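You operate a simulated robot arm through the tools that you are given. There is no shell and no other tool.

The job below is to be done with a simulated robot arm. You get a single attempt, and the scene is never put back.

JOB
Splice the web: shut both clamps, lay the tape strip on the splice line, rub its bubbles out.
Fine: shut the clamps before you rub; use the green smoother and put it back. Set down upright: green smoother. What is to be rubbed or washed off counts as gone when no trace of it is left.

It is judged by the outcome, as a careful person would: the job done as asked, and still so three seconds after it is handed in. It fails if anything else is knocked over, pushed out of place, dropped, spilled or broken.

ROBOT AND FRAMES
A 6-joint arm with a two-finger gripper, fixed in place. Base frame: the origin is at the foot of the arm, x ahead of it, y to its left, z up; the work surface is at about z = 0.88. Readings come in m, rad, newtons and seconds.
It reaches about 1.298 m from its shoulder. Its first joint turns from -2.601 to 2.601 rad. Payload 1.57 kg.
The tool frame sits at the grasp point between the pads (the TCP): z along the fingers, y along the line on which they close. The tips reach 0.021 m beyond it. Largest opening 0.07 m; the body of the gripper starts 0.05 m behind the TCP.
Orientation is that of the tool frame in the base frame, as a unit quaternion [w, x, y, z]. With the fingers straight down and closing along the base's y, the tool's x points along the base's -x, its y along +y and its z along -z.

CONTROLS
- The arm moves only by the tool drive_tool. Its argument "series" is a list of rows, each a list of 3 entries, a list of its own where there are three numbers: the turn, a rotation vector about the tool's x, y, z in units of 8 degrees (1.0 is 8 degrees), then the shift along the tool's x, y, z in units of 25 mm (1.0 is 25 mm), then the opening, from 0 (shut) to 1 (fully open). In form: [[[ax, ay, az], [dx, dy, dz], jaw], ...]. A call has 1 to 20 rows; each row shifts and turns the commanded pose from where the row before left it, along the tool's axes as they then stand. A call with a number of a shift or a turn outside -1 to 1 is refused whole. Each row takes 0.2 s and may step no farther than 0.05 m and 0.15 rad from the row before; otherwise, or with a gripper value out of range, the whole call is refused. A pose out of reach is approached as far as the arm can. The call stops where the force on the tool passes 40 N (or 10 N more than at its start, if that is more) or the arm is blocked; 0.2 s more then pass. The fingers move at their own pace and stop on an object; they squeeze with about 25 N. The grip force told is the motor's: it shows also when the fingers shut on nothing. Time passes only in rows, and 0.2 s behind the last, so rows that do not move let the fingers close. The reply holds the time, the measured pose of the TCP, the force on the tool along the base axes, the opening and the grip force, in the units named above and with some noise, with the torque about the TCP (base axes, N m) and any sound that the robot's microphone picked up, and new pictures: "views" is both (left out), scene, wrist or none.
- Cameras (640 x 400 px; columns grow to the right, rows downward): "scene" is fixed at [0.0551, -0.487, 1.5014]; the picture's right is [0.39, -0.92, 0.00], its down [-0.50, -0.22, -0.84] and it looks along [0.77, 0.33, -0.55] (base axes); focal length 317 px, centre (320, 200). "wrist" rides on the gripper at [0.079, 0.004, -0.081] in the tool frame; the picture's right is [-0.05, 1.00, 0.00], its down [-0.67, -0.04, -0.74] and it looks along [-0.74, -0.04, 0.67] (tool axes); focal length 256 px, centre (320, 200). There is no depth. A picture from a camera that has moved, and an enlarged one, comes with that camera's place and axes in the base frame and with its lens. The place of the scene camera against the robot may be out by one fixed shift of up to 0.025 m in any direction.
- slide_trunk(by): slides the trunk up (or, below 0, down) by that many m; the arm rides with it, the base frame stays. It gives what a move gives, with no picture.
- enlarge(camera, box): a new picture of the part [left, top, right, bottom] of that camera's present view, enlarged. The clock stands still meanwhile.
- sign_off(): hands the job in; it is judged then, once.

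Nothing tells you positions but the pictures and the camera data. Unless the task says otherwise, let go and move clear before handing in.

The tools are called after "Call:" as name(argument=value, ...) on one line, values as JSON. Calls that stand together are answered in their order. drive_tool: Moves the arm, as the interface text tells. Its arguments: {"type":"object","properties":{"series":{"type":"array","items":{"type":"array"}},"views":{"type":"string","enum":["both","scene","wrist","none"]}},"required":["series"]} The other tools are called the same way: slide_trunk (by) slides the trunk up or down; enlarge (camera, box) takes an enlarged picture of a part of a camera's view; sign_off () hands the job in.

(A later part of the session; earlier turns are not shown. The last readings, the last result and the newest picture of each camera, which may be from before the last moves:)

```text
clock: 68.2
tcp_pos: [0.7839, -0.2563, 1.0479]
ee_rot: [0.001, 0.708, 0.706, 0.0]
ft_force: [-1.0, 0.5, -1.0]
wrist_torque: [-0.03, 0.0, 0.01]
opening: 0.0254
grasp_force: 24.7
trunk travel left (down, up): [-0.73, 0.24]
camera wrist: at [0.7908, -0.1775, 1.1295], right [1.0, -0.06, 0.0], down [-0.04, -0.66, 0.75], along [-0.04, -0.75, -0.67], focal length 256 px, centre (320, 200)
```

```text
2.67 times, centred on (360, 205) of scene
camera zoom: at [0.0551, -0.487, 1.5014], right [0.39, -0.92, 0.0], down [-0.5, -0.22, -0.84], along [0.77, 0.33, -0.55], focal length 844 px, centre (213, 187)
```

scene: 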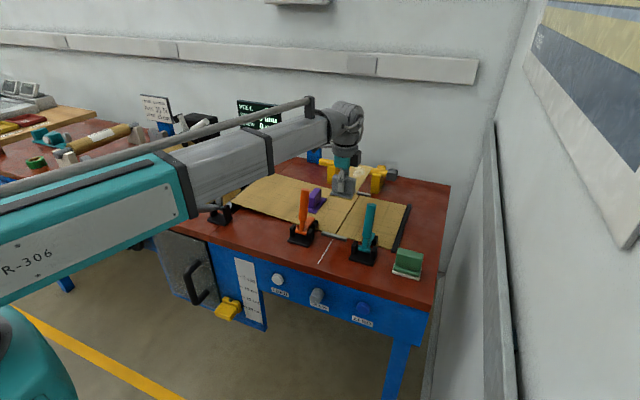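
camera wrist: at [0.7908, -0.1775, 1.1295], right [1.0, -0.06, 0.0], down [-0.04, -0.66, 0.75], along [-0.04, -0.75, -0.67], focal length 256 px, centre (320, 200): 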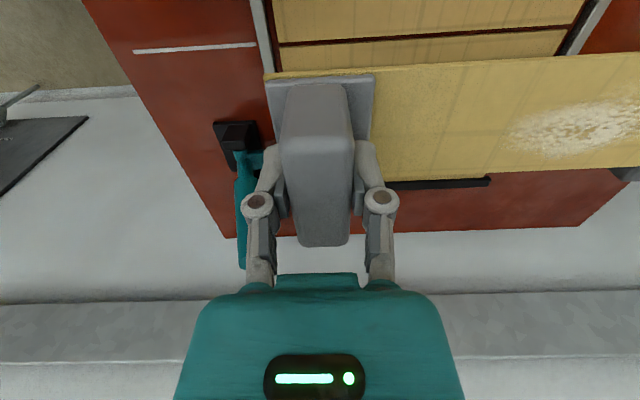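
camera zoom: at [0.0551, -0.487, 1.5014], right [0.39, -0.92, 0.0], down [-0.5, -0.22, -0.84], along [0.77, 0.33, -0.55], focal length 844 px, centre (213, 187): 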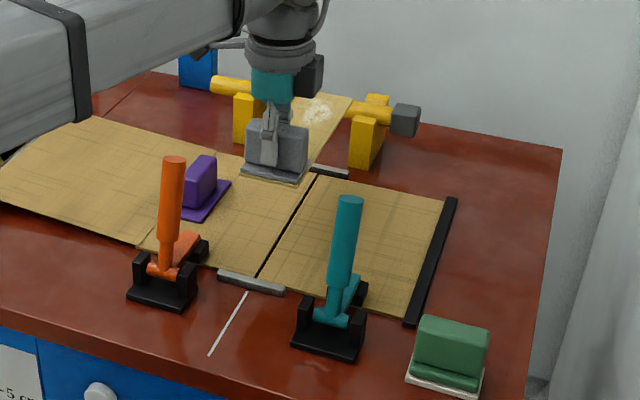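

The strip hangs right over the splice line (y ≈ -0.253) and parallel to it. I'll lower it in stages, watching the clearance between the arm and the upright orange handle.

Call:
slide_trunk(by=-0.08)

Call:
drive_tool(series=[[[0, 0, 0], [0.05, 0, 0], 0.3]], views="both")

Call:
enlarge(camera="scene", box=[270, 130, 450, 280])

```text
clock: 69.4
tcp_pos: [0.7852, -0.2556, 0.9697]
ee_rot: [0.002, 0.708, 0.706, 0.0]
ft_force: [0.0, 0.3, -1.5]
wrist_torque: [-0.02, 0.05, -0.03]
opening: 0.0253
grasp_force: 24.7
trunk travel left (down, up): [-0.65, 0.32]
```

```text
clock: 69.8
tcp_pos: [0.7854, -0.256, 0.9678]
ee_rot: [0.001, 0.708, 0.706, 0.0]
ft_force: [-0.2, 0.1, -0.7]
wrist_torque: [-0.01, 0.01, 0.02]
opening: 0.0252
grasp_force: 25.2
trunk travel left (down, up): [-0.65, 0.32]
camera wrist: at [0.7908, -0.1765, 1.0496], right [1.0, -0.06, 0.0], down [-0.04, -0.66, 0.75], along [-0.04, -0.75, -0.67], focal length 256 px, centre (320, 200)
```

scene: 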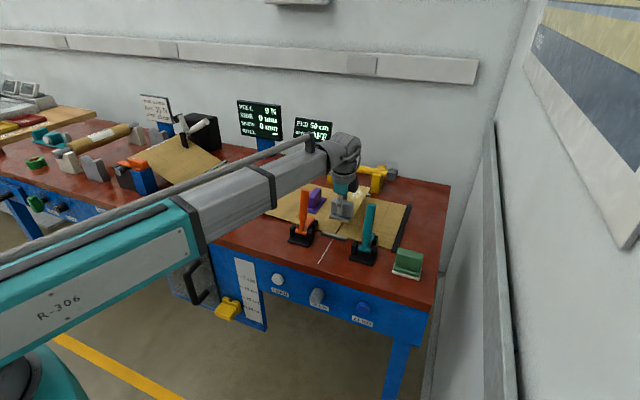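
wrist: 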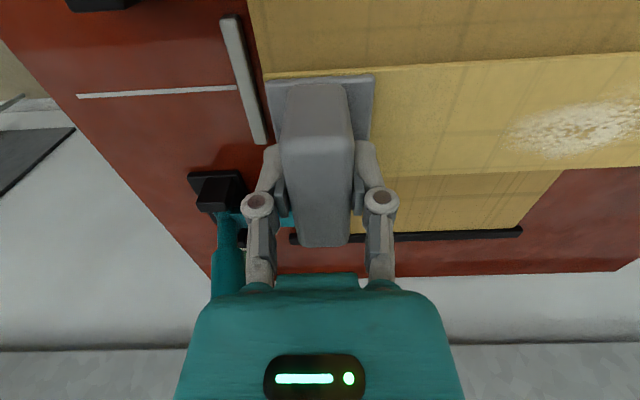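

```text
2.67 times, centred on (360, 205) of scene
camera zoom: at [0.0551, -0.487, 1.5014], right [0.39, -0.92, 0.0], down [-0.5, -0.22, -0.84], along [0.77, 0.33, -0.55], focal length 844 px, centre (213, 187)
```

zoom: 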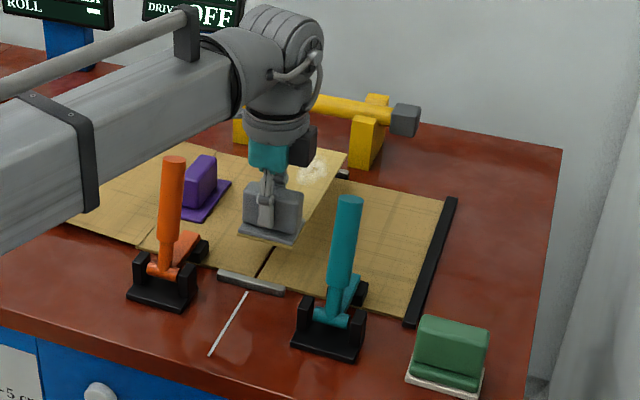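

Clearance looks fine: the arm passes about 2 cm to the side of the orange handle. I'll lower to just above the web.

Call:
slide_trunk(by=-0.036)

Call:
drive_tool(series=[[[0, 0, 0], [0.05, 0, 0], 0.3], [[0, 0, 0], [0, 0, 0], 0.3]], views="both")

Call:
enlarge(camera="scene", box=[290, 160, 410, 270])

Call:
enlarge(camera="wrist", box=[180, 0, 400, 140])

```text
clock: 70.6
tcp_pos: [0.785, -0.2558, 0.9321]
ee_rot: [0.001, 0.708, 0.707, -0.001]
ft_force: [-0.1, 0.1, 0.7]
wrist_torque: [-0.02, 0.01, 0.01]
opening: 0.0256
grasp_force: 24.4
trunk travel left (down, up): [-0.614, 0.356]
```

```text
clock: 71.2
tcp_pos: [0.7846, -0.2538, 0.9313]
ee_rot: [0.001, 0.708, 0.706, 0.0]
ft_force: [-0.2, -0.1, -0.7]
wrist_torque: [0.0, 0.01, 0.0]
opening: 0.0251
grasp_force: 25.0
trunk travel left (down, up): [-0.614, 0.356]
camera wrist: at [0.7909, -0.1748, 1.0136], right [1.0, -0.06, 0.0], down [-0.04, -0.66, 0.75], along [-0.04, -0.75, -0.67], focal length 256 px, centre (320, 200)
```

scene: 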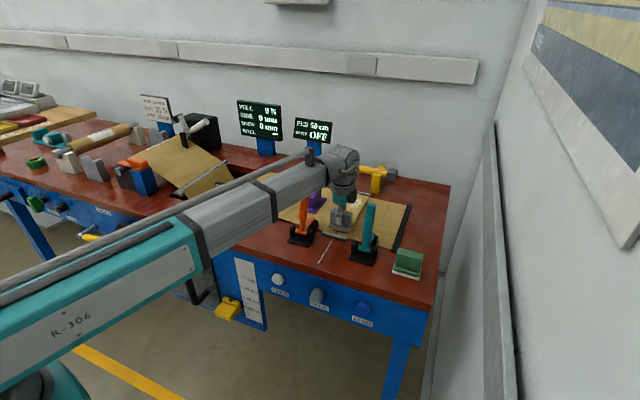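
wrist: 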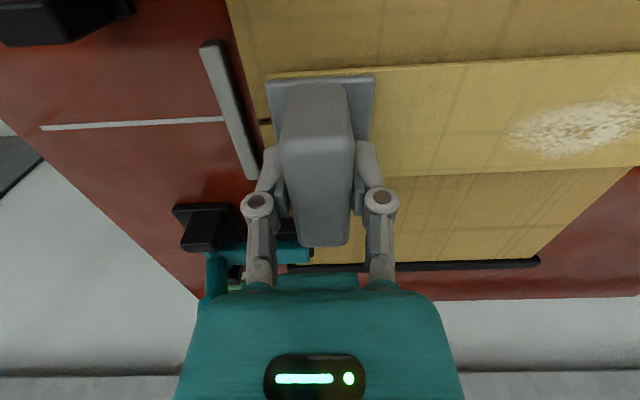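

```text
3.64 times, centred on (350, 215) of scene
camera zoom: at [0.0551, -0.487, 1.5014], right [0.39, -0.92, 0.0], down [-0.5, -0.22, -0.84], along [0.77, 0.33, -0.55], focal length 1152 px, centre (211, 146)
```

zoom: 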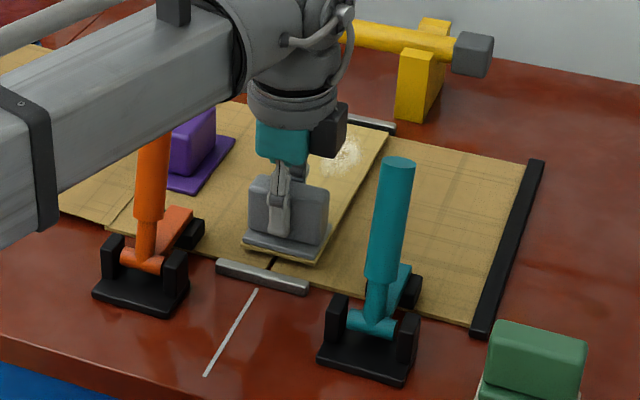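

```text
2.86 times, centred on (290, 70) of wrist
camera zoom: at [0.7909, -0.1748, 1.0136], right [1.0, -0.06, 0.0], down [-0.04, -0.66, 0.75], along [-0.04, -0.75, -0.67], focal length 731 px, centre (406, 571)
```

zoom: 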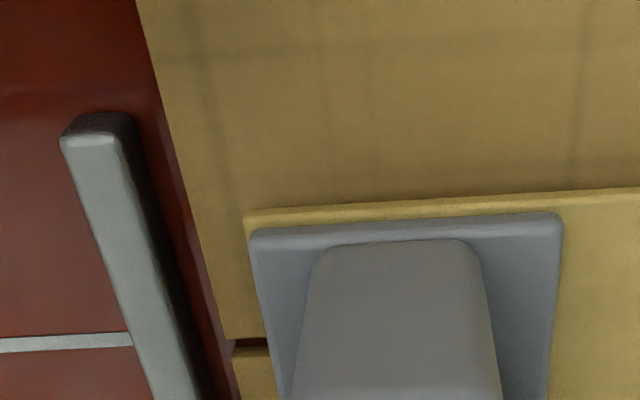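

The strip is centred on the line (centre y ≈ -0.254 against line -0.253). I'll set it down gently.

Call:
slide_trunk(by=-0.007)

Call:
slide_trunk(by=-0.0015)

```text
clock: 71.8
tcp_pos: [0.7844, -0.2543, 0.9242]
ee_rot: [0.002, 0.708, 0.706, -0.001]
ft_force: [-0.2, -0.1, -1.1]
wrist_torque: [-0.05, 0.01, -0.03]
opening: 0.0253
grasp_force: 24.9
trunk travel left (down, up): [-0.607, 0.363]
```

```text
clock: 72.3
tcp_pos: [0.785, -0.2539, 0.9252]
ee_rot: [0.002, 0.708, 0.706, 0.0]
ft_force: [5.9, -1.6, 18.1]
wrist_torque: [0.03, -0.16, 0.01]
opening: 0.0252
grasp_force: 25.2
trunk travel left (down, up): [-0.605, 0.365]
```

Contact made at 18 N. I'll release and look.

Call:
drive_tool(series=[[[0, 0, 0], [0, 0, 0], 0.5], [[0, 0, 0], [0, 0, 0], 0.8], [[0, 0, 0], [0, 0, 0], 0.8]], views="none")

Call:
slide_trunk(by=0.17)

Call:
drive_tool(series=[[[0, 0, 0], [0.6, 0, 0], 0.8], [[0, 0, 0], [0.6, 0, 0], 0.8], [[0, 0, 0], [0.6, 0.5, 0], 0.8], [[0, 0, 0], [0.6, 0.5, 0], 0.8], [[0, 0, 0], [0, 0.5, 0], 0.8], [[0, 0, 0], [0, 0.5, 0], 0.8]], views="both")

Call:
enlarge(camera="scene", box=[290, 150, 430, 280])

Call:
enlarge(camera="wrist", box=[140, 0, 500, 225])

```text
clock: 73.1
tcp_pos: [0.7838, -0.2549, 0.9232]
ee_rot: [0.001, 0.708, 0.706, 0.0]
ft_force: [-0.8, -0.6, -0.3]
wrist_torque: [0.04, -0.02, 0.0]
opening: 0.0558
grasp_force: 0.0
trunk travel left (down, up): [-0.605, 0.365]
```

```text
clock: 75.0
tcp_pos: [0.7854, -0.2543, 1.0936]
ee_rot: [0.001, 0.708, 0.706, 0.0]
ft_force: [-0.1, 0.0, -0.7]
wrist_torque: [0.04, -0.02, 0.05]
opening: 0.0559
grasp_force: 0.2
trunk travel left (down, up): [-0.775, 0.195]
```

```text
clock: 76.4
tcp_pos: [0.8341, -0.1945, 1.0933]
ee_rot: [0.001, 0.708, 0.706, 0.0]
ft_force: [-1.2, 0.3, -0.1]
wrist_torque: [0.0, -0.02, -0.02]
opening: 0.0559
grasp_force: 0.1
trunk travel left (down, up): [-0.775, 0.195]
camera wrist: at [0.8405, -0.1151, 1.1749], right [1.0, -0.06, 0.0], down [-0.04, -0.66, 0.75], along [-0.04, -0.75, -0.67], focal length 256 px, centre (320, 200)
```

scene: 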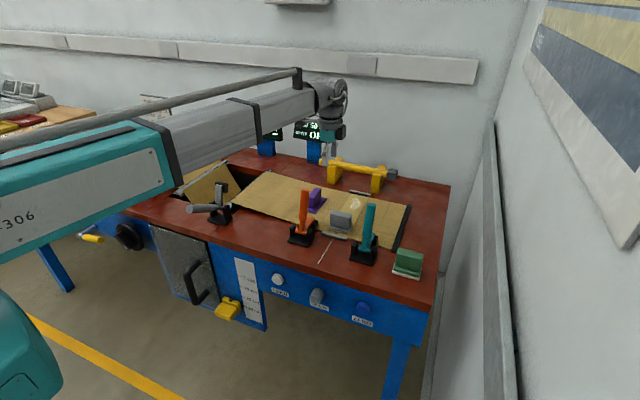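
wrist: 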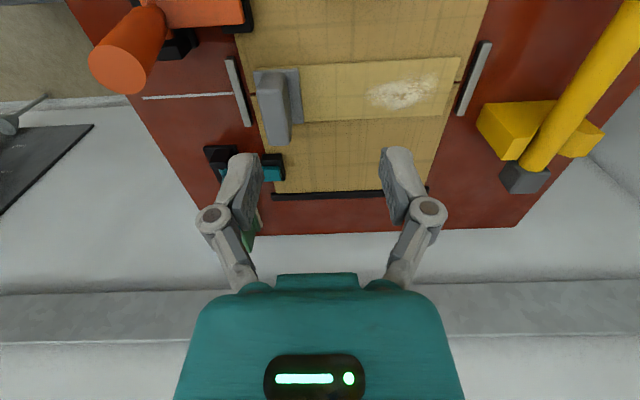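

```text
3.08 times, centred on (360, 215) of scene
camera zoom: at [0.0551, -0.487, 1.5014], right [0.39, -0.92, 0.0], down [-0.5, -0.22, -0.84], along [0.77, 0.33, -0.55], focal length 974 px, centre (197, 154)
```

zoom: 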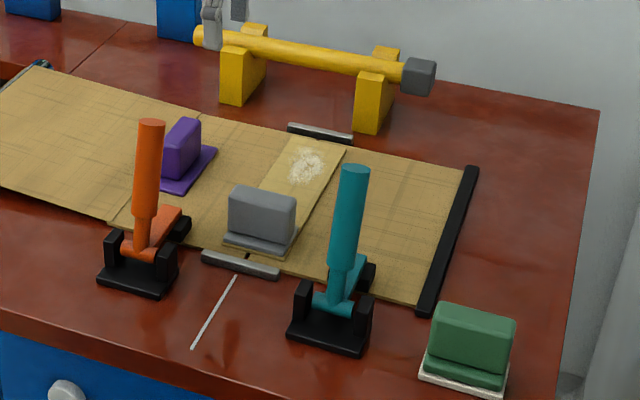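

```text
1.78 times, centred on (320, 112) of wrist
camera zoom: at [0.8405, -0.1151, 1.1749], right [1.0, -0.06, 0.0], down [-0.04, -0.66, 0.75], along [-0.04, -0.75, -0.67], focal length 455 px, centre (320, 356)
```

zoom: 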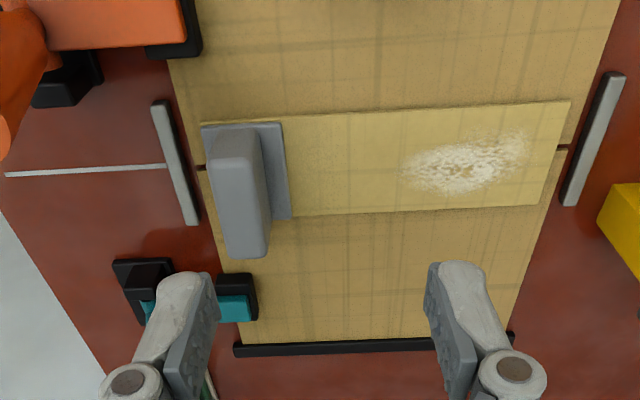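

The strip lies centred on the splice line, square to the web, with bubbles at x ≈ 0.885–0.97, y ≈ -0.28 to -0.236. Next is the green smoother, which I place at about (0.687, -0.476). I'll go over it at a safe height and check.

Call:
slide_trunk(by=0.03)

Call:
drive_tool(series=[[[0, 0, 0], [-1, 0, 0], 0.8], [[0, 0, 0], [-1, 0, 0], 0.8], [[0, 0, 0], [-1, 0, 0], 0.8], [[0, 0, 0], [-1, 0, 0], 0.8], [[0, 0, 0], [-1, 0, 0], 0.8], [[0, 0, 0], [-1, 0, 0], 0.8], [[0, 0, 0], [-1, 0, 0], 0.8], [[0, 0, 0], [-1, 0, 0], 0.8], [[0, 0, 0], [-1, 0, 0], 0.8], [[0, 0, 0], [-1, 0, 0], 0.8], [[0, 0, 0], [-1, 0, 0], 0.8], [[0, 0, 0], [-0.6, -1, 0], 0.8], [[0, 0, 0], [0, -1, 0], 0.8], [[0, 0, 0], [0, -1, 0], 0.8], [[0, 0, 0], [0, -1, 0], 0.8], [[0, 0, 0], [0, -1, 0], 0.8], [[0, 0, 0], [0, -0.9, 0], 0.8], [[0, 0, 0], [0, 0, 0], 0.8]], views="both")

Call:
enlarge(camera="wrist", box=[220, 0, 420, 125])

Call:
enlarge(camera="scene", box=[330, 150, 470, 290])

```text
clock: 77.2
tcp_pos: [0.8352, -0.1947, 1.1234]
ee_rot: [0.001, 0.708, 0.706, 0.0]
ft_force: [0.0, -0.2, -0.1]
wrist_torque: [0.02, -0.02, 0.01]
opening: 0.0561
grasp_force: 0.0
trunk travel left (down, up): [-0.805, 0.165]
```

```text
clock: 81.0
tcp_pos: [0.6836, -0.4843, 1.1248]
ee_rot: [0.002, 0.708, 0.707, 0.0]
ft_force: [-0.3, 1.0, -0.6]
wrist_torque: [0.01, 0.03, -0.02]
opening: 0.0559
grasp_force: 0.1
trunk travel left (down, up): [-0.805, 0.165]
camera wrist: at [0.6894, -0.4055, 1.2051], right [1.0, -0.06, 0.0], down [-0.04, -0.66, 0.75], along [-0.04, -0.75, -0.67], focal length 256 px, centre (320, 200)
```

scene: 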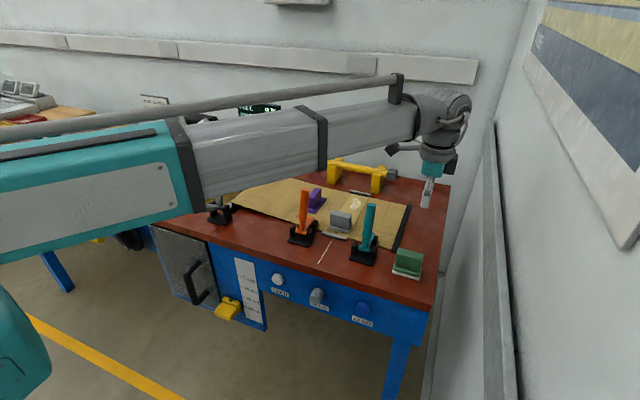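
wrist: 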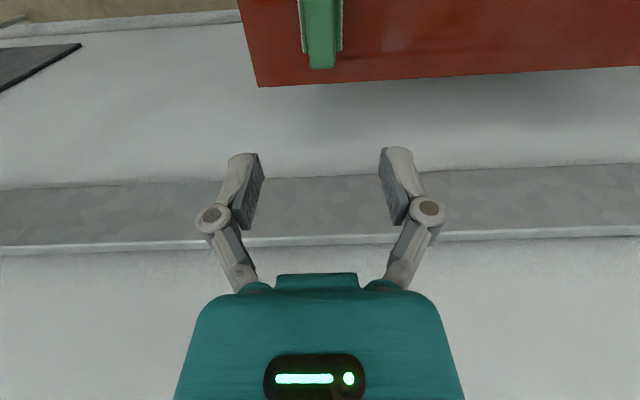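

```text
3.20 times, centred on (320, 62) of wrist
camera zoom: at [0.6894, -0.4055, 1.2051], right [1.0, -0.06, 0.0], down [-0.04, -0.66, 0.75], along [-0.04, -0.75, -0.67], focal length 819 px, centre (320, 640)
```

zoom: 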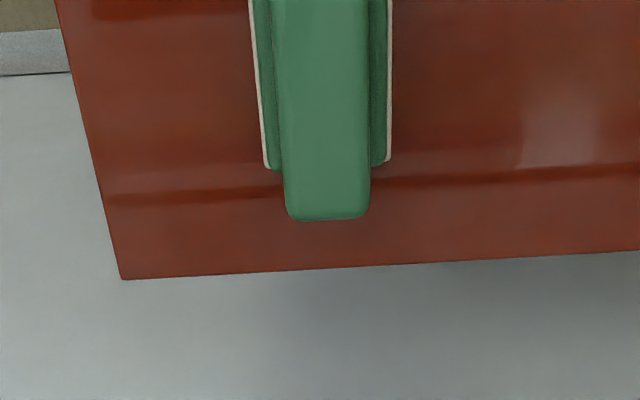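

```text
2.86 times, centred on (400, 220) of scene
camera zoom: at [0.0551, -0.487, 1.5014], right [0.39, -0.92, 0.0], down [-0.5, -0.22, -0.84], along [0.77, 0.33, -0.55], focal length 905 px, centre (91, 143)
```

zoom: 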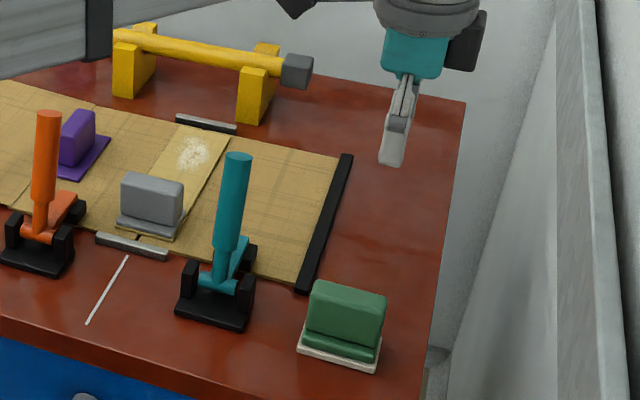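

The green block is centred at x ≈ 0.687 with its top at about z 0.94. I'll come down over it in two stages, watching the teal handle.

Call:
drive_tool(series=[[[0, 0, 0], [0, 0.15, 0], 0.8], [[0, 0, 0], [0, 0, 0], 0.8]], views="none")

Call:
slide_trunk(by=-0.15)

Call:
drive_tool(series=[[[0, 0, 0], [0, 0, 0], 0.8]], views="both")

Call:
enlarge(camera="scene", box=[330, 150, 470, 290])

Call:
enlarge(camera="wrist", box=[200, 60, 440, 210])

```text
clock: 81.5
tcp_pos: [0.6888, -0.4839, 1.1238]
ee_rot: [0.001, 0.708, 0.706, 0.0]
ft_force: [0.7, -1.3, 0.0]
wrist_torque: [-0.02, -0.02, 0.01]
opening: 0.0561
grasp_force: 0.0
trunk travel left (down, up): [-0.805, 0.165]
```

```text
clock: 83.3
tcp_pos: [0.6893, -0.4834, 0.9745]
ee_rot: [0.001, 0.708, 0.706, 0.0]
ft_force: [0.3, -0.4, 0.0]
wrist_torque: [0.03, -0.02, 0.02]
opening: 0.0561
grasp_force: 0.1
trunk travel left (down, up): [-0.655, 0.315]
```

```text
clock: 83.7
tcp_pos: [0.6884, -0.4843, 0.9736]
ee_rot: [0.001, 0.708, 0.707, 0.0]
ft_force: [-0.7, 0.4, -0.3]
wrist_torque: [-0.03, 0.05, 0.0]
opening: 0.0563
grasp_force: 0.0
trunk travel left (down, up): [-0.655, 0.315]
camera wrist: at [0.6944, -0.4047, 1.0551], right [1.0, -0.06, 0.0], down [-0.04, -0.66, 0.75], along [-0.04, -0.75, -0.67], focal length 256 px, centre (320, 200)
```

scene: 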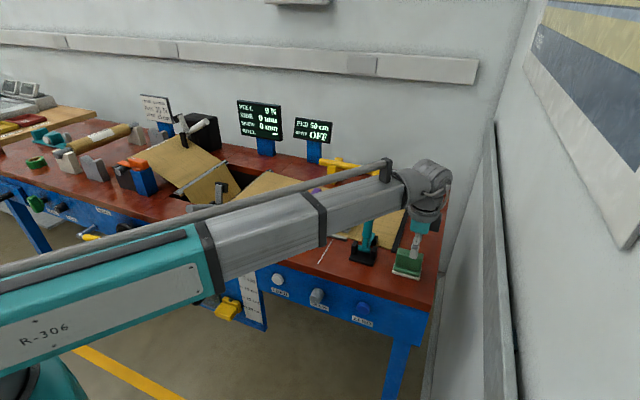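
wrist: 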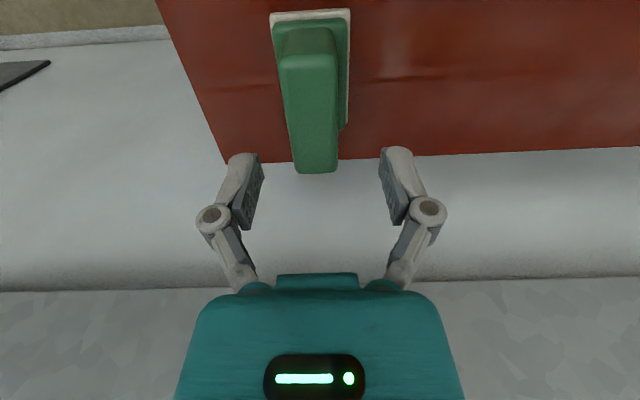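

```text
2.86 times, centred on (400, 220) of scene
camera zoom: at [0.0551, -0.487, 1.5014], right [0.39, -0.92, 0.0], down [-0.5, -0.22, -0.84], along [0.77, 0.33, -0.55], focal length 905 px, centre (91, 143)
```

zoom: 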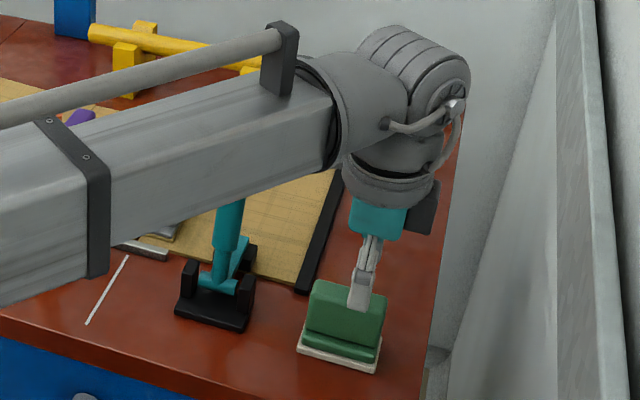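

```text
2.67 times, centred on (320, 135) of wrist
camera zoom: at [0.6944, -0.4047, 1.0551], right [1.0, -0.06, 0.0], down [-0.04, -0.66, 0.75], along [-0.04, -0.75, -0.67], focal length 683 px, centre (320, 373)
```

zoom: 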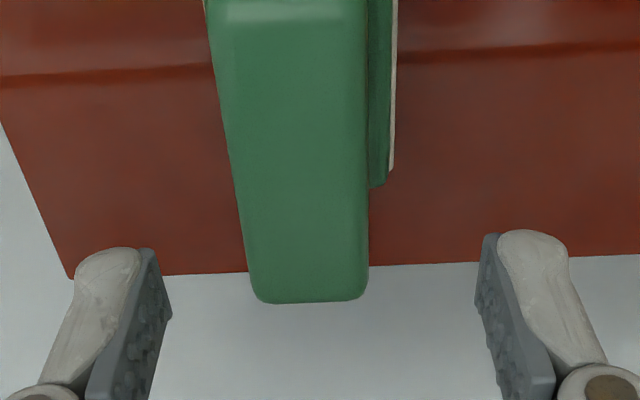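

Lined up well, with nothing near the teal handle. I'll lower to grip height and close on the green block.

Call:
slide_trunk(by=-0.042)

Call:
drive_tool(series=[[[0, 0, 0], [0, -0.04, 0], 0.5], [[0, 0, 0], [0, 0, 0], 0.3], [[0, 0, 0], [0, 0, 0], 0.3], [[0, 0, 0], [0, 0, 0], 0.3]], views="wrist")

Call:
enlarge(camera="scene", box=[370, 200, 450, 290])

```text
clock: 84.5
tcp_pos: [0.6882, -0.4841, 0.9318]
ee_rot: [0.002, 0.708, 0.706, 0.0]
ft_force: [0.4, 0.5, 0.7]
wrist_torque: [-0.01, -0.03, -0.03]
opening: 0.056
grasp_force: 0.1
trunk travel left (down, up): [-0.613, 0.357]
```

```text
clock: 85.5
tcp_pos: [0.6865, -0.4835, 0.9316]
ee_rot: [0.001, 0.709, 0.706, 0.0]
ft_force: [-0.1, 0.1, 2.2]
wrist_torque: [-0.01, 0.06, 0.01]
opening: 0.0255
grasp_force: 24.8
trunk travel left (down, up): [-0.613, 0.357]
camera wrist: at [0.6936, -0.4044, 1.0132], right [1.0, -0.06, 0.0], down [-0.04, -0.66, 0.75], along [-0.04, -0.75, -0.67], focal length 256 px, centre (320, 200)
```

wrist: 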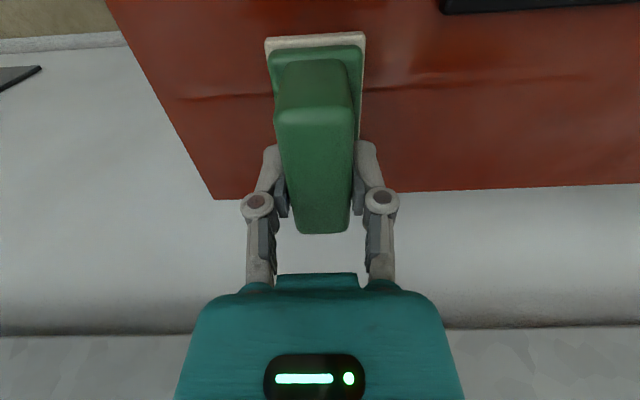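

```text
4.44 times, centred on (410, 245) of scene
camera zoom: at [0.0551, -0.487, 1.5014], right [0.39, -0.92, 0.0], down [-0.5, -0.22, -0.84], along [0.77, 0.33, -0.55], focal length 1408 px, centre (-80, 0)
```

zoom: 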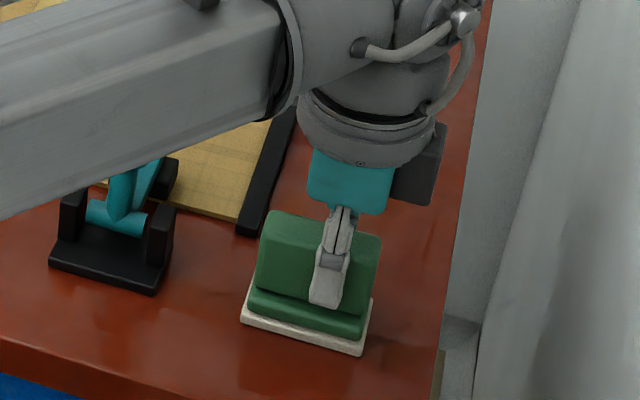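

Gripped at (0.6865, -0.4835, z 0.9316), which I'll use to return it. I'll lift and carry it over the free part of the strip.

Call:
slide_trunk(by=0.17)

Call:
drive_tool(series=[[[0, 0, 0], [0, 0.8, 0], 0.3], [[0, 0, 0], [0, 0.8, 0], 0.3], [[0, 0, 0], [0, 0.8, 0], 0.3], [[0, 0, 0], [0, 0.8, 0], 0.3], [[0, 0, 0], [0, 0.8, 0], 0.3], [[0, 0, 0], [0, 0.8, 0], 0.3], [[0, 0, 0], [0, 0.8, 0], 0.3], [[0, 0, 0], [0, 0.8, 0], 0.3], [[0, 0, 0], [0, 0.8, 0], 0.3], [[0, 0, 0], [0, 0.8, 0], 0.3], [[0, 0, 0], [0, 0.8, 0], 0.3], [[0, 0, 0], [0.8, 0.1, 0], 0.3], [[0, 0, 0], [0.8, 0, 0], 0.3], [[0, 0, 0], [0.8, 0, 0], 0.3], [[0, 0, 0], [0.8, 0, 0], 0.3], [[0, 0, 0], [0.8, 0, 0], 0.3], [[0, 0, 0], [0.8, 0, 0], 0.3]], views="none")

Call:
drive_tool(series=[[[0, 0, 0], [0.8, 0, 0], 0.3], [[0, 0, 0], [0.8, 0, 0], 0.3], [[0, 0, 0], [0.8, 0, 0], 0.3], [[0, 0, 0], [0.8, 0, 0], 0.3], [[0, 0, 0], [0.75, 0, 0], 0.3], [[0, 0, 0], [0, 0, 0], 0.3]], views="both")

Call:
enlarge(camera="scene", box=[270, 130, 450, 280])

```text
clock: 87.5
tcp_pos: [0.6883, -0.4831, 1.1017]
ee_rot: [0.001, 0.709, 0.706, 0.0]
ft_force: [0.2, -0.4, -1.2]
wrist_torque: [-0.04, 0.01, 0.01]
opening: 0.0256
grasp_force: 25.0
trunk travel left (down, up): [-0.783, 0.187]
```

```text
clock: 91.1
tcp_pos: [0.9098, -0.3646, 1.1009]
ee_rot: [0.001, 0.708, 0.706, 0.001]
ft_force: [0.6, 0.8, -1.8]
wrist_torque: [-0.05, -0.05, 0.02]
opening: 0.0257
grasp_force: 24.8
trunk travel left (down, up): [-0.783, 0.187]
```

```text
clock: 92.5
tcp_pos: [0.9097, -0.2642, 1.1022]
ee_rot: [0.001, 0.708, 0.706, 0.0]
ft_force: [0.2, -0.3, -1.1]
wrist_torque: [0.0, 0.05, -0.04]
opening: 0.0253
grasp_force: 24.9
trunk travel left (down, up): [-0.783, 0.187]
camera wrist: at [0.9148, -0.1853, 1.1829], right [1.0, -0.06, 0.0], down [-0.04, -0.66, 0.75], along [-0.04, -0.75, -0.67], focal length 256 px, centre (320, 200)
```

scene: 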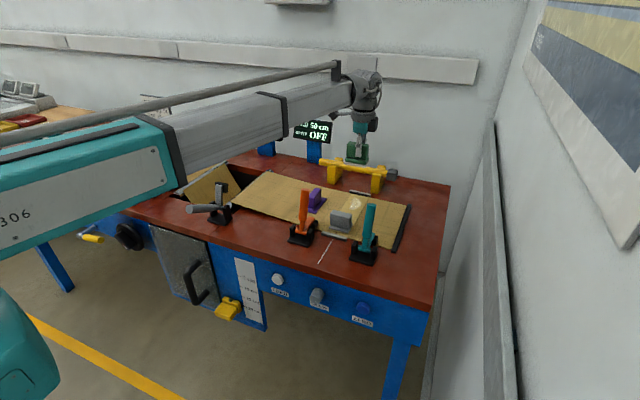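
wrist: 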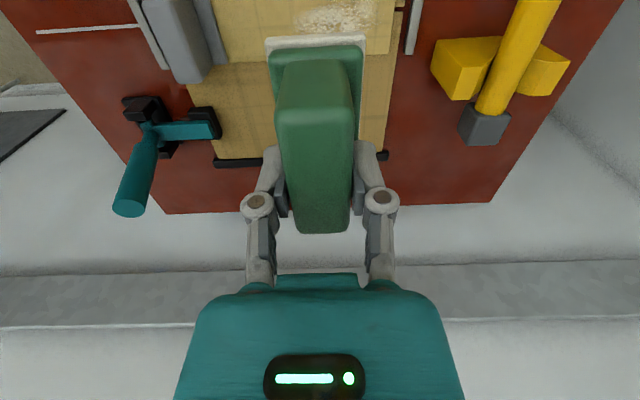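

```text
2.67 times, centred on (360, 205) of scene
camera zoom: at [0.0551, -0.487, 1.5014], right [0.39, -0.92, 0.0], down [-0.5, -0.22, -0.84], along [0.77, 0.33, -0.55], focal length 844 px, centre (213, 187)
```

zoom: 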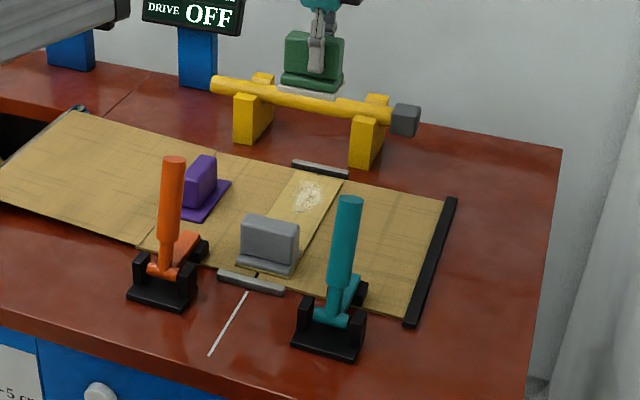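

The smoother is above the bubbles. I'll lower in stages, checking the arm against the orange handle.

Call:
slide_trunk(by=-0.14)

Call:
drive_tool(series=[[[0, 0, 0], [0, 0, 0], 0.3]], views="both")

Call:
enlarge(camera="scene", box=[270, 130, 430, 270])

Call:
enlarge(camera="wrist", box=[180, 0, 460, 175])

```text
clock: 94.1
tcp_pos: [0.9092, -0.2644, 0.9619]
ee_rot: [0.002, 0.709, 0.706, 0.0]
ft_force: [-0.6, -0.2, -0.8]
wrist_torque: [-0.02, 0.01, -0.01]
opening: 0.0255
grasp_force: 24.7
trunk travel left (down, up): [-0.643, 0.327]
```

```text
clock: 94.5
tcp_pos: [0.9098, -0.2648, 0.9615]
ee_rot: [0.002, 0.708, 0.706, 0.001]
ft_force: [-0.2, 0.5, -1.8]
wrist_torque: [-0.01, 0.01, -0.01]
opening: 0.0256
grasp_force: 25.1
trunk travel left (down, up): [-0.643, 0.327]
camera wrist: at [0.9147, -0.1856, 1.0429], right [1.0, -0.06, 0.0], down [-0.04, -0.66, 0.75], along [-0.04, -0.75, -0.67], focal length 256 px, centre (320, 200)
```

scene: 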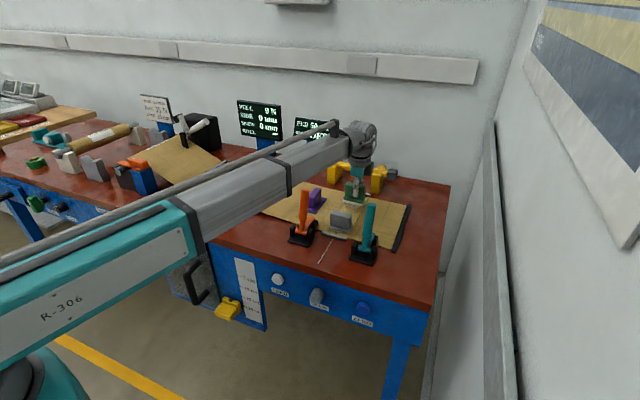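
wrist: 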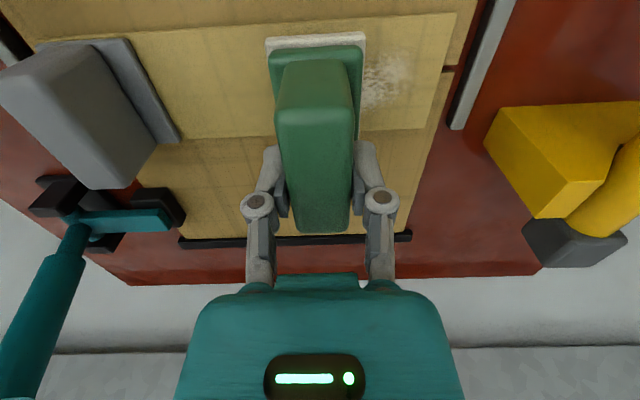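

```text
2.86 times, centred on (350, 200) of scene
camera zoom: at [0.0551, -0.487, 1.5014], right [0.39, -0.92, 0.0], down [-0.5, -0.22, -0.84], along [0.77, 0.33, -0.55], focal length 905 px, centre (234, 200)
```

zoom: 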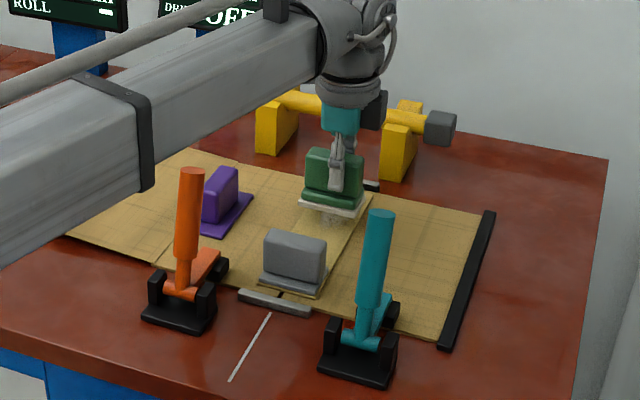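

```text
2.29 times, centred on (320, 88) of wrist
camera zoom: at [0.9147, -0.1856, 1.0429], right [1.0, -0.06, 0.0], down [-0.04, -0.66, 0.75], along [-0.04, -0.75, -0.67], focal length 585 px, centre (320, 457)
```

zoom: 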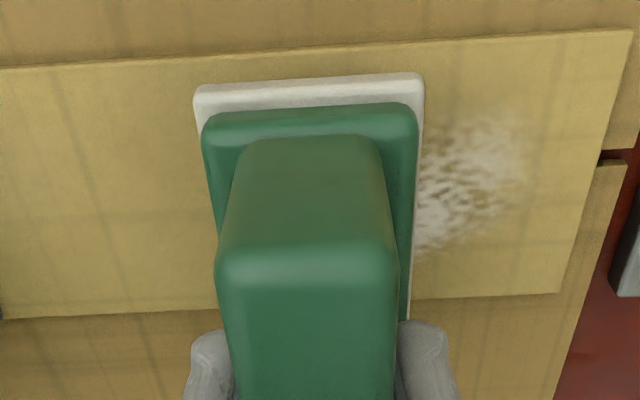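

The arm's underside is about 4 cm above the orange handle's top, so it's clear. I'll lower the pad onto the strip in small steps until I feel light contact.

Call:
slide_trunk(by=-0.02)

Call:
slide_trunk(by=-0.002)

Call:
slide_trunk(by=-0.001)

```text
clock: 95.2
tcp_pos: [0.9076, -0.2642, 0.9405]
ee_rot: [0.001, 0.708, 0.706, 0.0]
ft_force: [-1.0, 0.4, -2.2]
wrist_torque: [-0.02, -0.03, 0.0]
opening: 0.0257
grasp_force: 25.5
trunk travel left (down, up): [-0.623, 0.347]
```

```text
clock: 95.7
tcp_pos: [0.9094, -0.2652, 0.9405]
ee_rot: [0.002, 0.708, 0.706, 0.0]
ft_force: [3.9, -1.0, 11.2]
wrist_torque: [0.09, -0.09, -0.03]
opening: 0.0256
grasp_force: 25.0
trunk travel left (down, up): [-0.621, 0.349]
```

```text
clock: 96.2
tcp_pos: [0.9078, -0.2653, 0.9409]
ee_rot: [0.003, 0.708, 0.706, 0.0]
ft_force: [7.7, -2.7, 19.3]
wrist_torque: [-0.01, -0.19, -0.03]
opening: 0.0257
grasp_force: 24.8
trunk travel left (down, up): [-0.62, 0.35]
```

Contact at about 19 N, which is firmer than I want. I'll ease to about 10 N and make a short test stroke to see whether the strip stays put.

Call:
slide_trunk(by=0.001)

Call:
drive_tool(series=[[[0, 0, 0], [0, 0.3, 0], 0.3], [[0, 0, 0], [0, 0.3, 0], 0.3], [[0, 0, 0], [0, 0.3, 0], 0.3], [[0, 0, 0], [0, 0.3, 0], 0.3]], views="both")

Call:
enlarge(camera="wrist", box=[180, 0, 460, 175])

Call:
enlarge(camera="scene", box=[270, 130, 430, 270])

```text
clock: 96.8
tcp_pos: [0.9065, -0.2641, 0.941]
ee_rot: [0.001, 0.709, 0.705, 0.0]
ft_force: [3.3, -0.5, 8.3]
wrist_torque: [-0.09, -0.1, 0.01]
opening: 0.0255
grasp_force: 25.1
trunk travel left (down, up): [-0.621, 0.349]
```

```text
clock: 97.8
tcp_pos: [0.9382, -0.2643, 0.9391]
ee_rot: [0.002, 0.708, 0.706, 0.0]
ft_force: [-1.8, -0.3, 4.1]
wrist_torque: [-0.11, 0.11, -0.03]
opening: 0.0255
grasp_force: 25.3
trunk travel left (down, up): [-0.621, 0.349]
camera wrist: at [0.9441, -0.1846, 1.0215], right [1.0, -0.06, 0.0], down [-0.04, -0.66, 0.75], along [-0.04, -0.75, -0.67], focal length 256 px, centre (320, 200)
```

scene: 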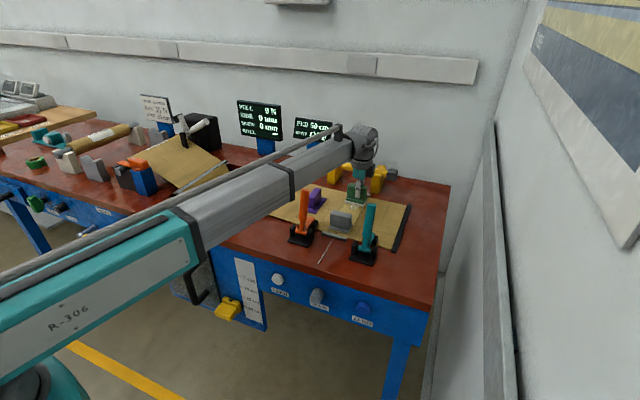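
wrist: 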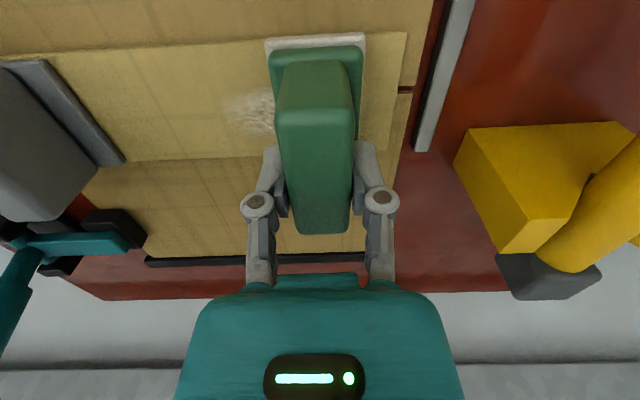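

```text
2.29 times, centred on (320, 88) of wrist
camera zoom: at [0.9441, -0.1846, 1.0215], right [1.0, -0.06, 0.0], down [-0.04, -0.66, 0.75], along [-0.04, -0.75, -0.67], focal length 585 px, centre (320, 457)
```

zoom: 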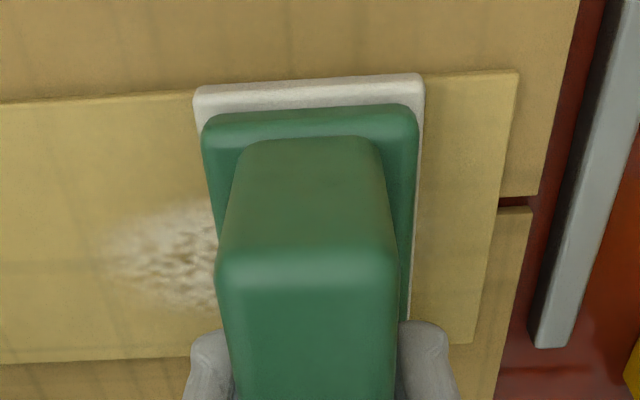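

```text
2.86 times, centred on (350, 200) of scene
camera zoom: at [0.0551, -0.487, 1.5014], right [0.39, -0.92, 0.0], down [-0.5, -0.22, -0.84], along [0.77, 0.33, -0.55], focal length 905 px, centre (234, 200)
```

zoom: 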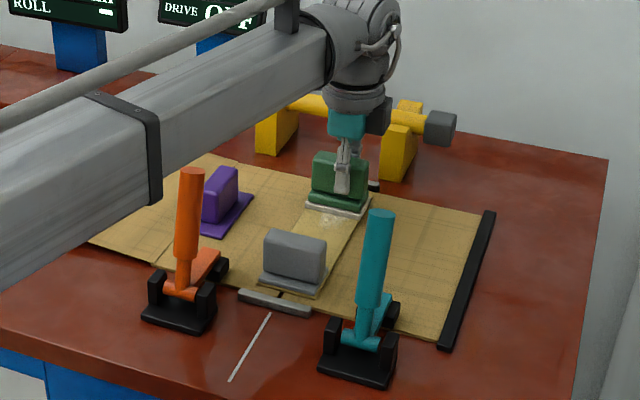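

The strip stayed put and the bubbles are fading where the pad passed. I'll rub back and forth along the bubbled part.

Call:
drive_tool(series=[[[0, 0, 0], [0, -0.4, 0], 0.3], [[0, 0, 0], [0, -0.4, 0], 0.3], [[0, 0, 0], [0, -0.4, 0], 0.3], [[0, 0, 0], [0, -0.4, 0], 0.3], [[0, 0, 0], [0, -0.4, 0], 0.3], [[0, 0, 0], [0, 0.38, 0], 0.3], [[0, 0, 0], [0, 0.38, 0], 0.3], [[0, 0, 0], [0, 0.38, 0], 0.3], [[0, 0, 0], [0, 0.38, 0], 0.3], [[0, 0, 0], [0, 0.38, 0], 0.3], [[0, 0, 0], [0, 0.38, 0], 0.3], [[0, 0, 0], [0, 0.38, 0], 0.3], [[0, 0, 0], [0, -0.38, 0], 0.3], [[0, 0, 0], [0, -0.38, 0], 0.3], [[0, 0, 0], [0, -0.38, 0], 0.3], [[0, 0, 0], [0, -0.38, 0], 0.3], [[0, 0, 0], [0, -0.38, 0], 0.3], [[0, 0, 0], [0, -0.38, 0], 0.3], [[0, 0, 0], [0, -0.38, 0], 0.3]], views="both")

Call:
enlarge(camera="wrist", box=[180, 0, 460, 175])

```text
clock: 101.8
tcp_pos: [0.887, -0.2644, 0.9405]
ee_rot: [0.001, 0.707, 0.707, 0.0]
ft_force: [1.0, 0.3, 5.5]
wrist_torque: [0.0, -0.03, 0.02]
opening: 0.0255
grasp_force: 25.5
trunk travel left (down, up): [-0.621, 0.349]
camera wrist: at [0.8933, -0.1852, 1.0214], right [1.0, -0.06, 0.0], down [-0.04, -0.66, 0.75], along [-0.04, -0.75, -0.67], focal length 256 px, centre (320, 200)
```

scene: 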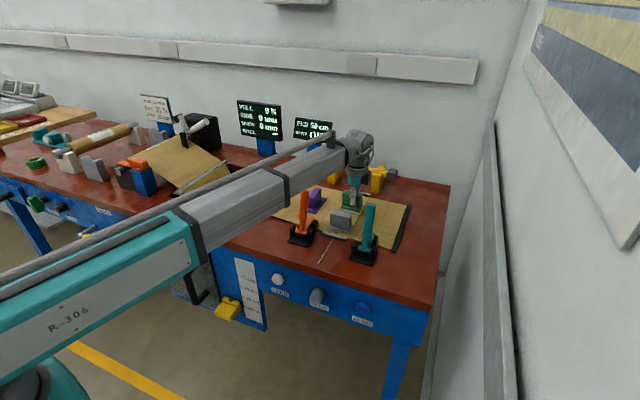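
wrist: 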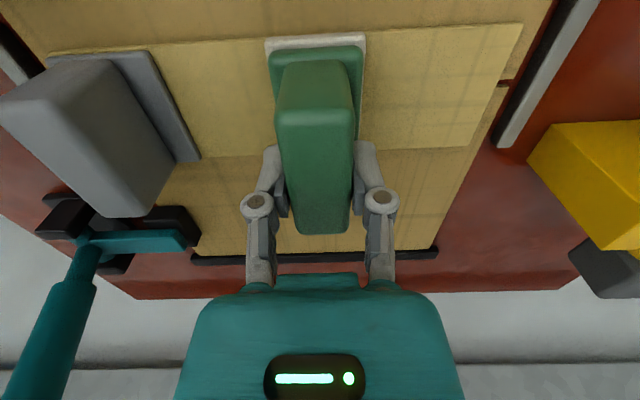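

```text
2.29 times, centred on (320, 88) of wrist
camera zoom: at [0.8933, -0.1852, 1.0214], right [1.0, -0.06, 0.0], down [-0.04, -0.66, 0.75], along [-0.04, -0.75, -0.67], focal length 585 px, centre (320, 457)
```

zoom: 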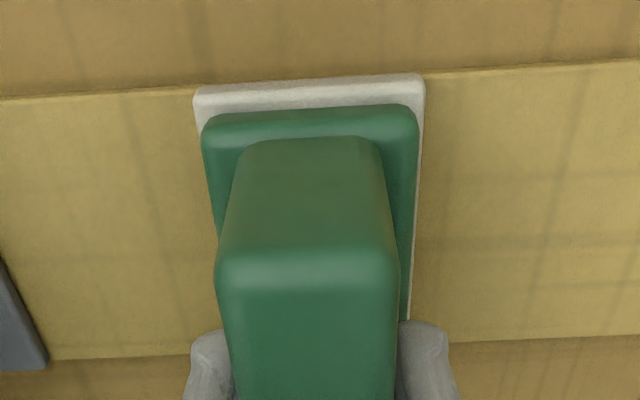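

The bubbles to the right of the pad are gone. I'll make a few more passes to cover what's under it, then lift to inspect.

Call:
drive_tool(series=[[[0, 0, 0], [0, 0.38, 0], 0.3], [[0, 0, 0], [0, 0.38, 0], 0.3], [[0, 0, 0], [0, 0.38, 0], 0.3], [[0, 0, 0], [0, 0.38, 0], 0.3], [[0, 0, 0], [0, 0.38, 0], 0.3], [[0, 0, 0], [0, 0.38, 0], 0.3], [[0, 0, 0], [0, -0.38, 0], 0.3], [[0, 0, 0], [0, -0.38, 0], 0.3], [[0, 0, 0], [0, -0.38, 0], 0.3], [[0, 0, 0], [0, -0.38, 0], 0.3], [[0, 0, 0], [0, -0.38, 0], 0.3], [[0, 0, 0], [0, -0.38, 0], 0.3], [[0, 0, 0], [0, 0.38, 0], 0.3], [[0, 0, 0], [0, 0.38, 0], 0.3], [[0, 0, 0], [0, 0.38, 0], 0.3]], views="none")

Call:
slide_trunk(by=0.1)

Call:
drive_tool(series=[[[0, 0, 0], [0, 0, 0], 0.3]], views="both")

Call:
enlarge(camera="scene", box=[310, 170, 390, 260])

Call:
enlarge(camera="wrist", box=[180, 0, 460, 175])

```text
clock: 105.0
tcp_pos: [0.9169, -0.265, 0.9393]
ee_rot: [0.002, 0.708, 0.706, 0.001]
ft_force: [-0.8, 0.0, 2.7]
wrist_torque: [-0.06, 0.06, -0.01]
opening: 0.0257
grasp_force: 25.1
trunk travel left (down, up): [-0.621, 0.349]
```

```text
clock: 106.3
tcp_pos: [0.9171, -0.2641, 1.0399]
ee_rot: [0.001, 0.708, 0.706, 0.0]
ft_force: [0.4, -0.4, -1.2]
wrist_torque: [-0.02, -0.02, 0.0]
opening: 0.0255
grasp_force: 24.7
trunk travel left (down, up): [-0.721, 0.249]
```

```text
clock: 106.7
tcp_pos: [0.9168, -0.2653, 1.0398]
ee_rot: [0.002, 0.709, 0.706, 0.0]
ft_force: [0.2, 0.1, -1.6]
wrist_torque: [-0.01, -0.04, -0.02]
opening: 0.0257
grasp_force: 25.5
trunk travel left (down, up): [-0.721, 0.249]
camera wrist: at [0.923, -0.1858, 1.1209], right [1.0, -0.06, 0.0], down [-0.04, -0.66, 0.75], along [-0.04, -0.75, -0.67], focal length 256 px, centre (320, 200)
```

scene: 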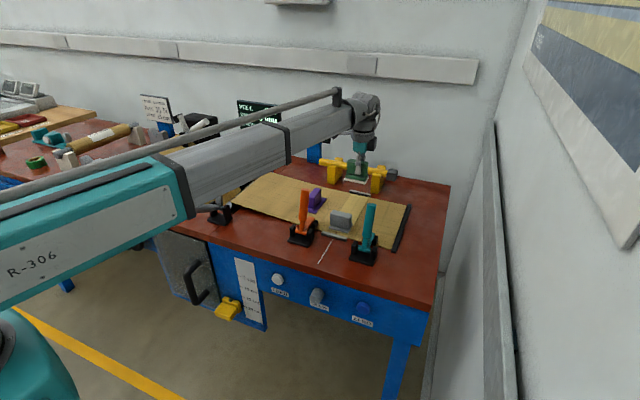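
wrist: 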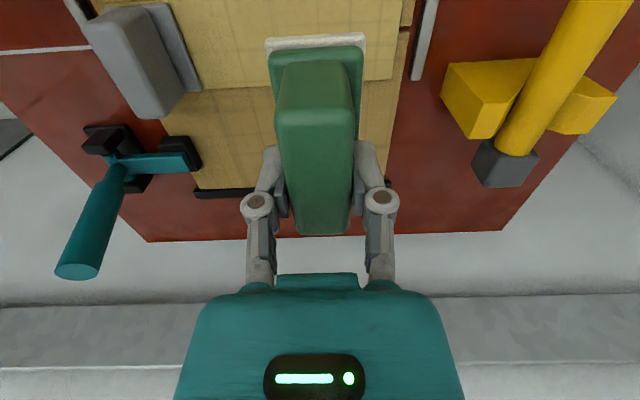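

```text
4.44 times, centred on (350, 215) of scene
camera zoom: at [0.0551, -0.487, 1.5014], right [0.39, -0.92, 0.0], down [-0.5, -0.22, -0.84], along [0.77, 0.33, -0.55], focal length 1408 px, centre (187, 133)
```

zoom: 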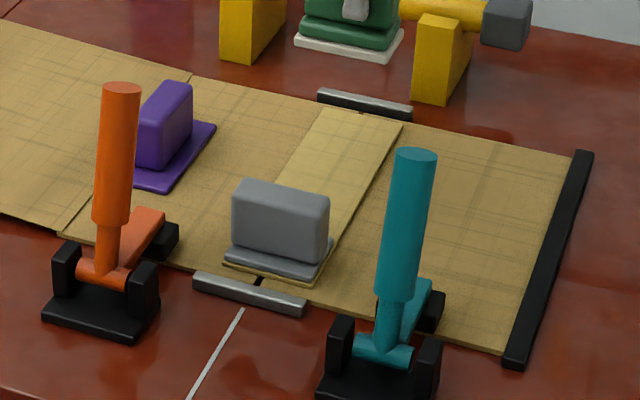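

```text
2.29 times, centred on (320, 88) of wrist
camera zoom: at [0.923, -0.1858, 1.1209], right [1.0, -0.06, 0.0], down [-0.04, -0.66, 0.75], along [-0.04, -0.75, -0.67], focal length 585 px, centre (320, 457)
```

zoom: 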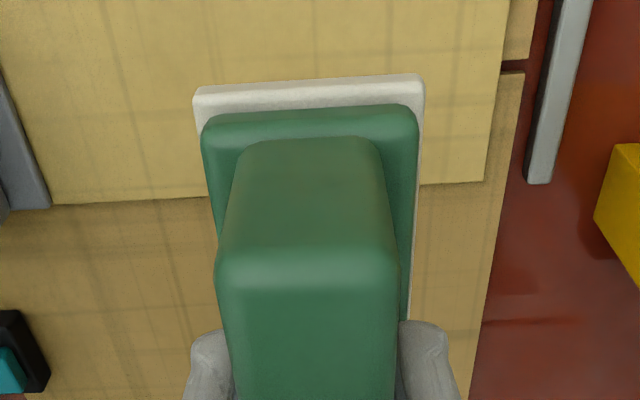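

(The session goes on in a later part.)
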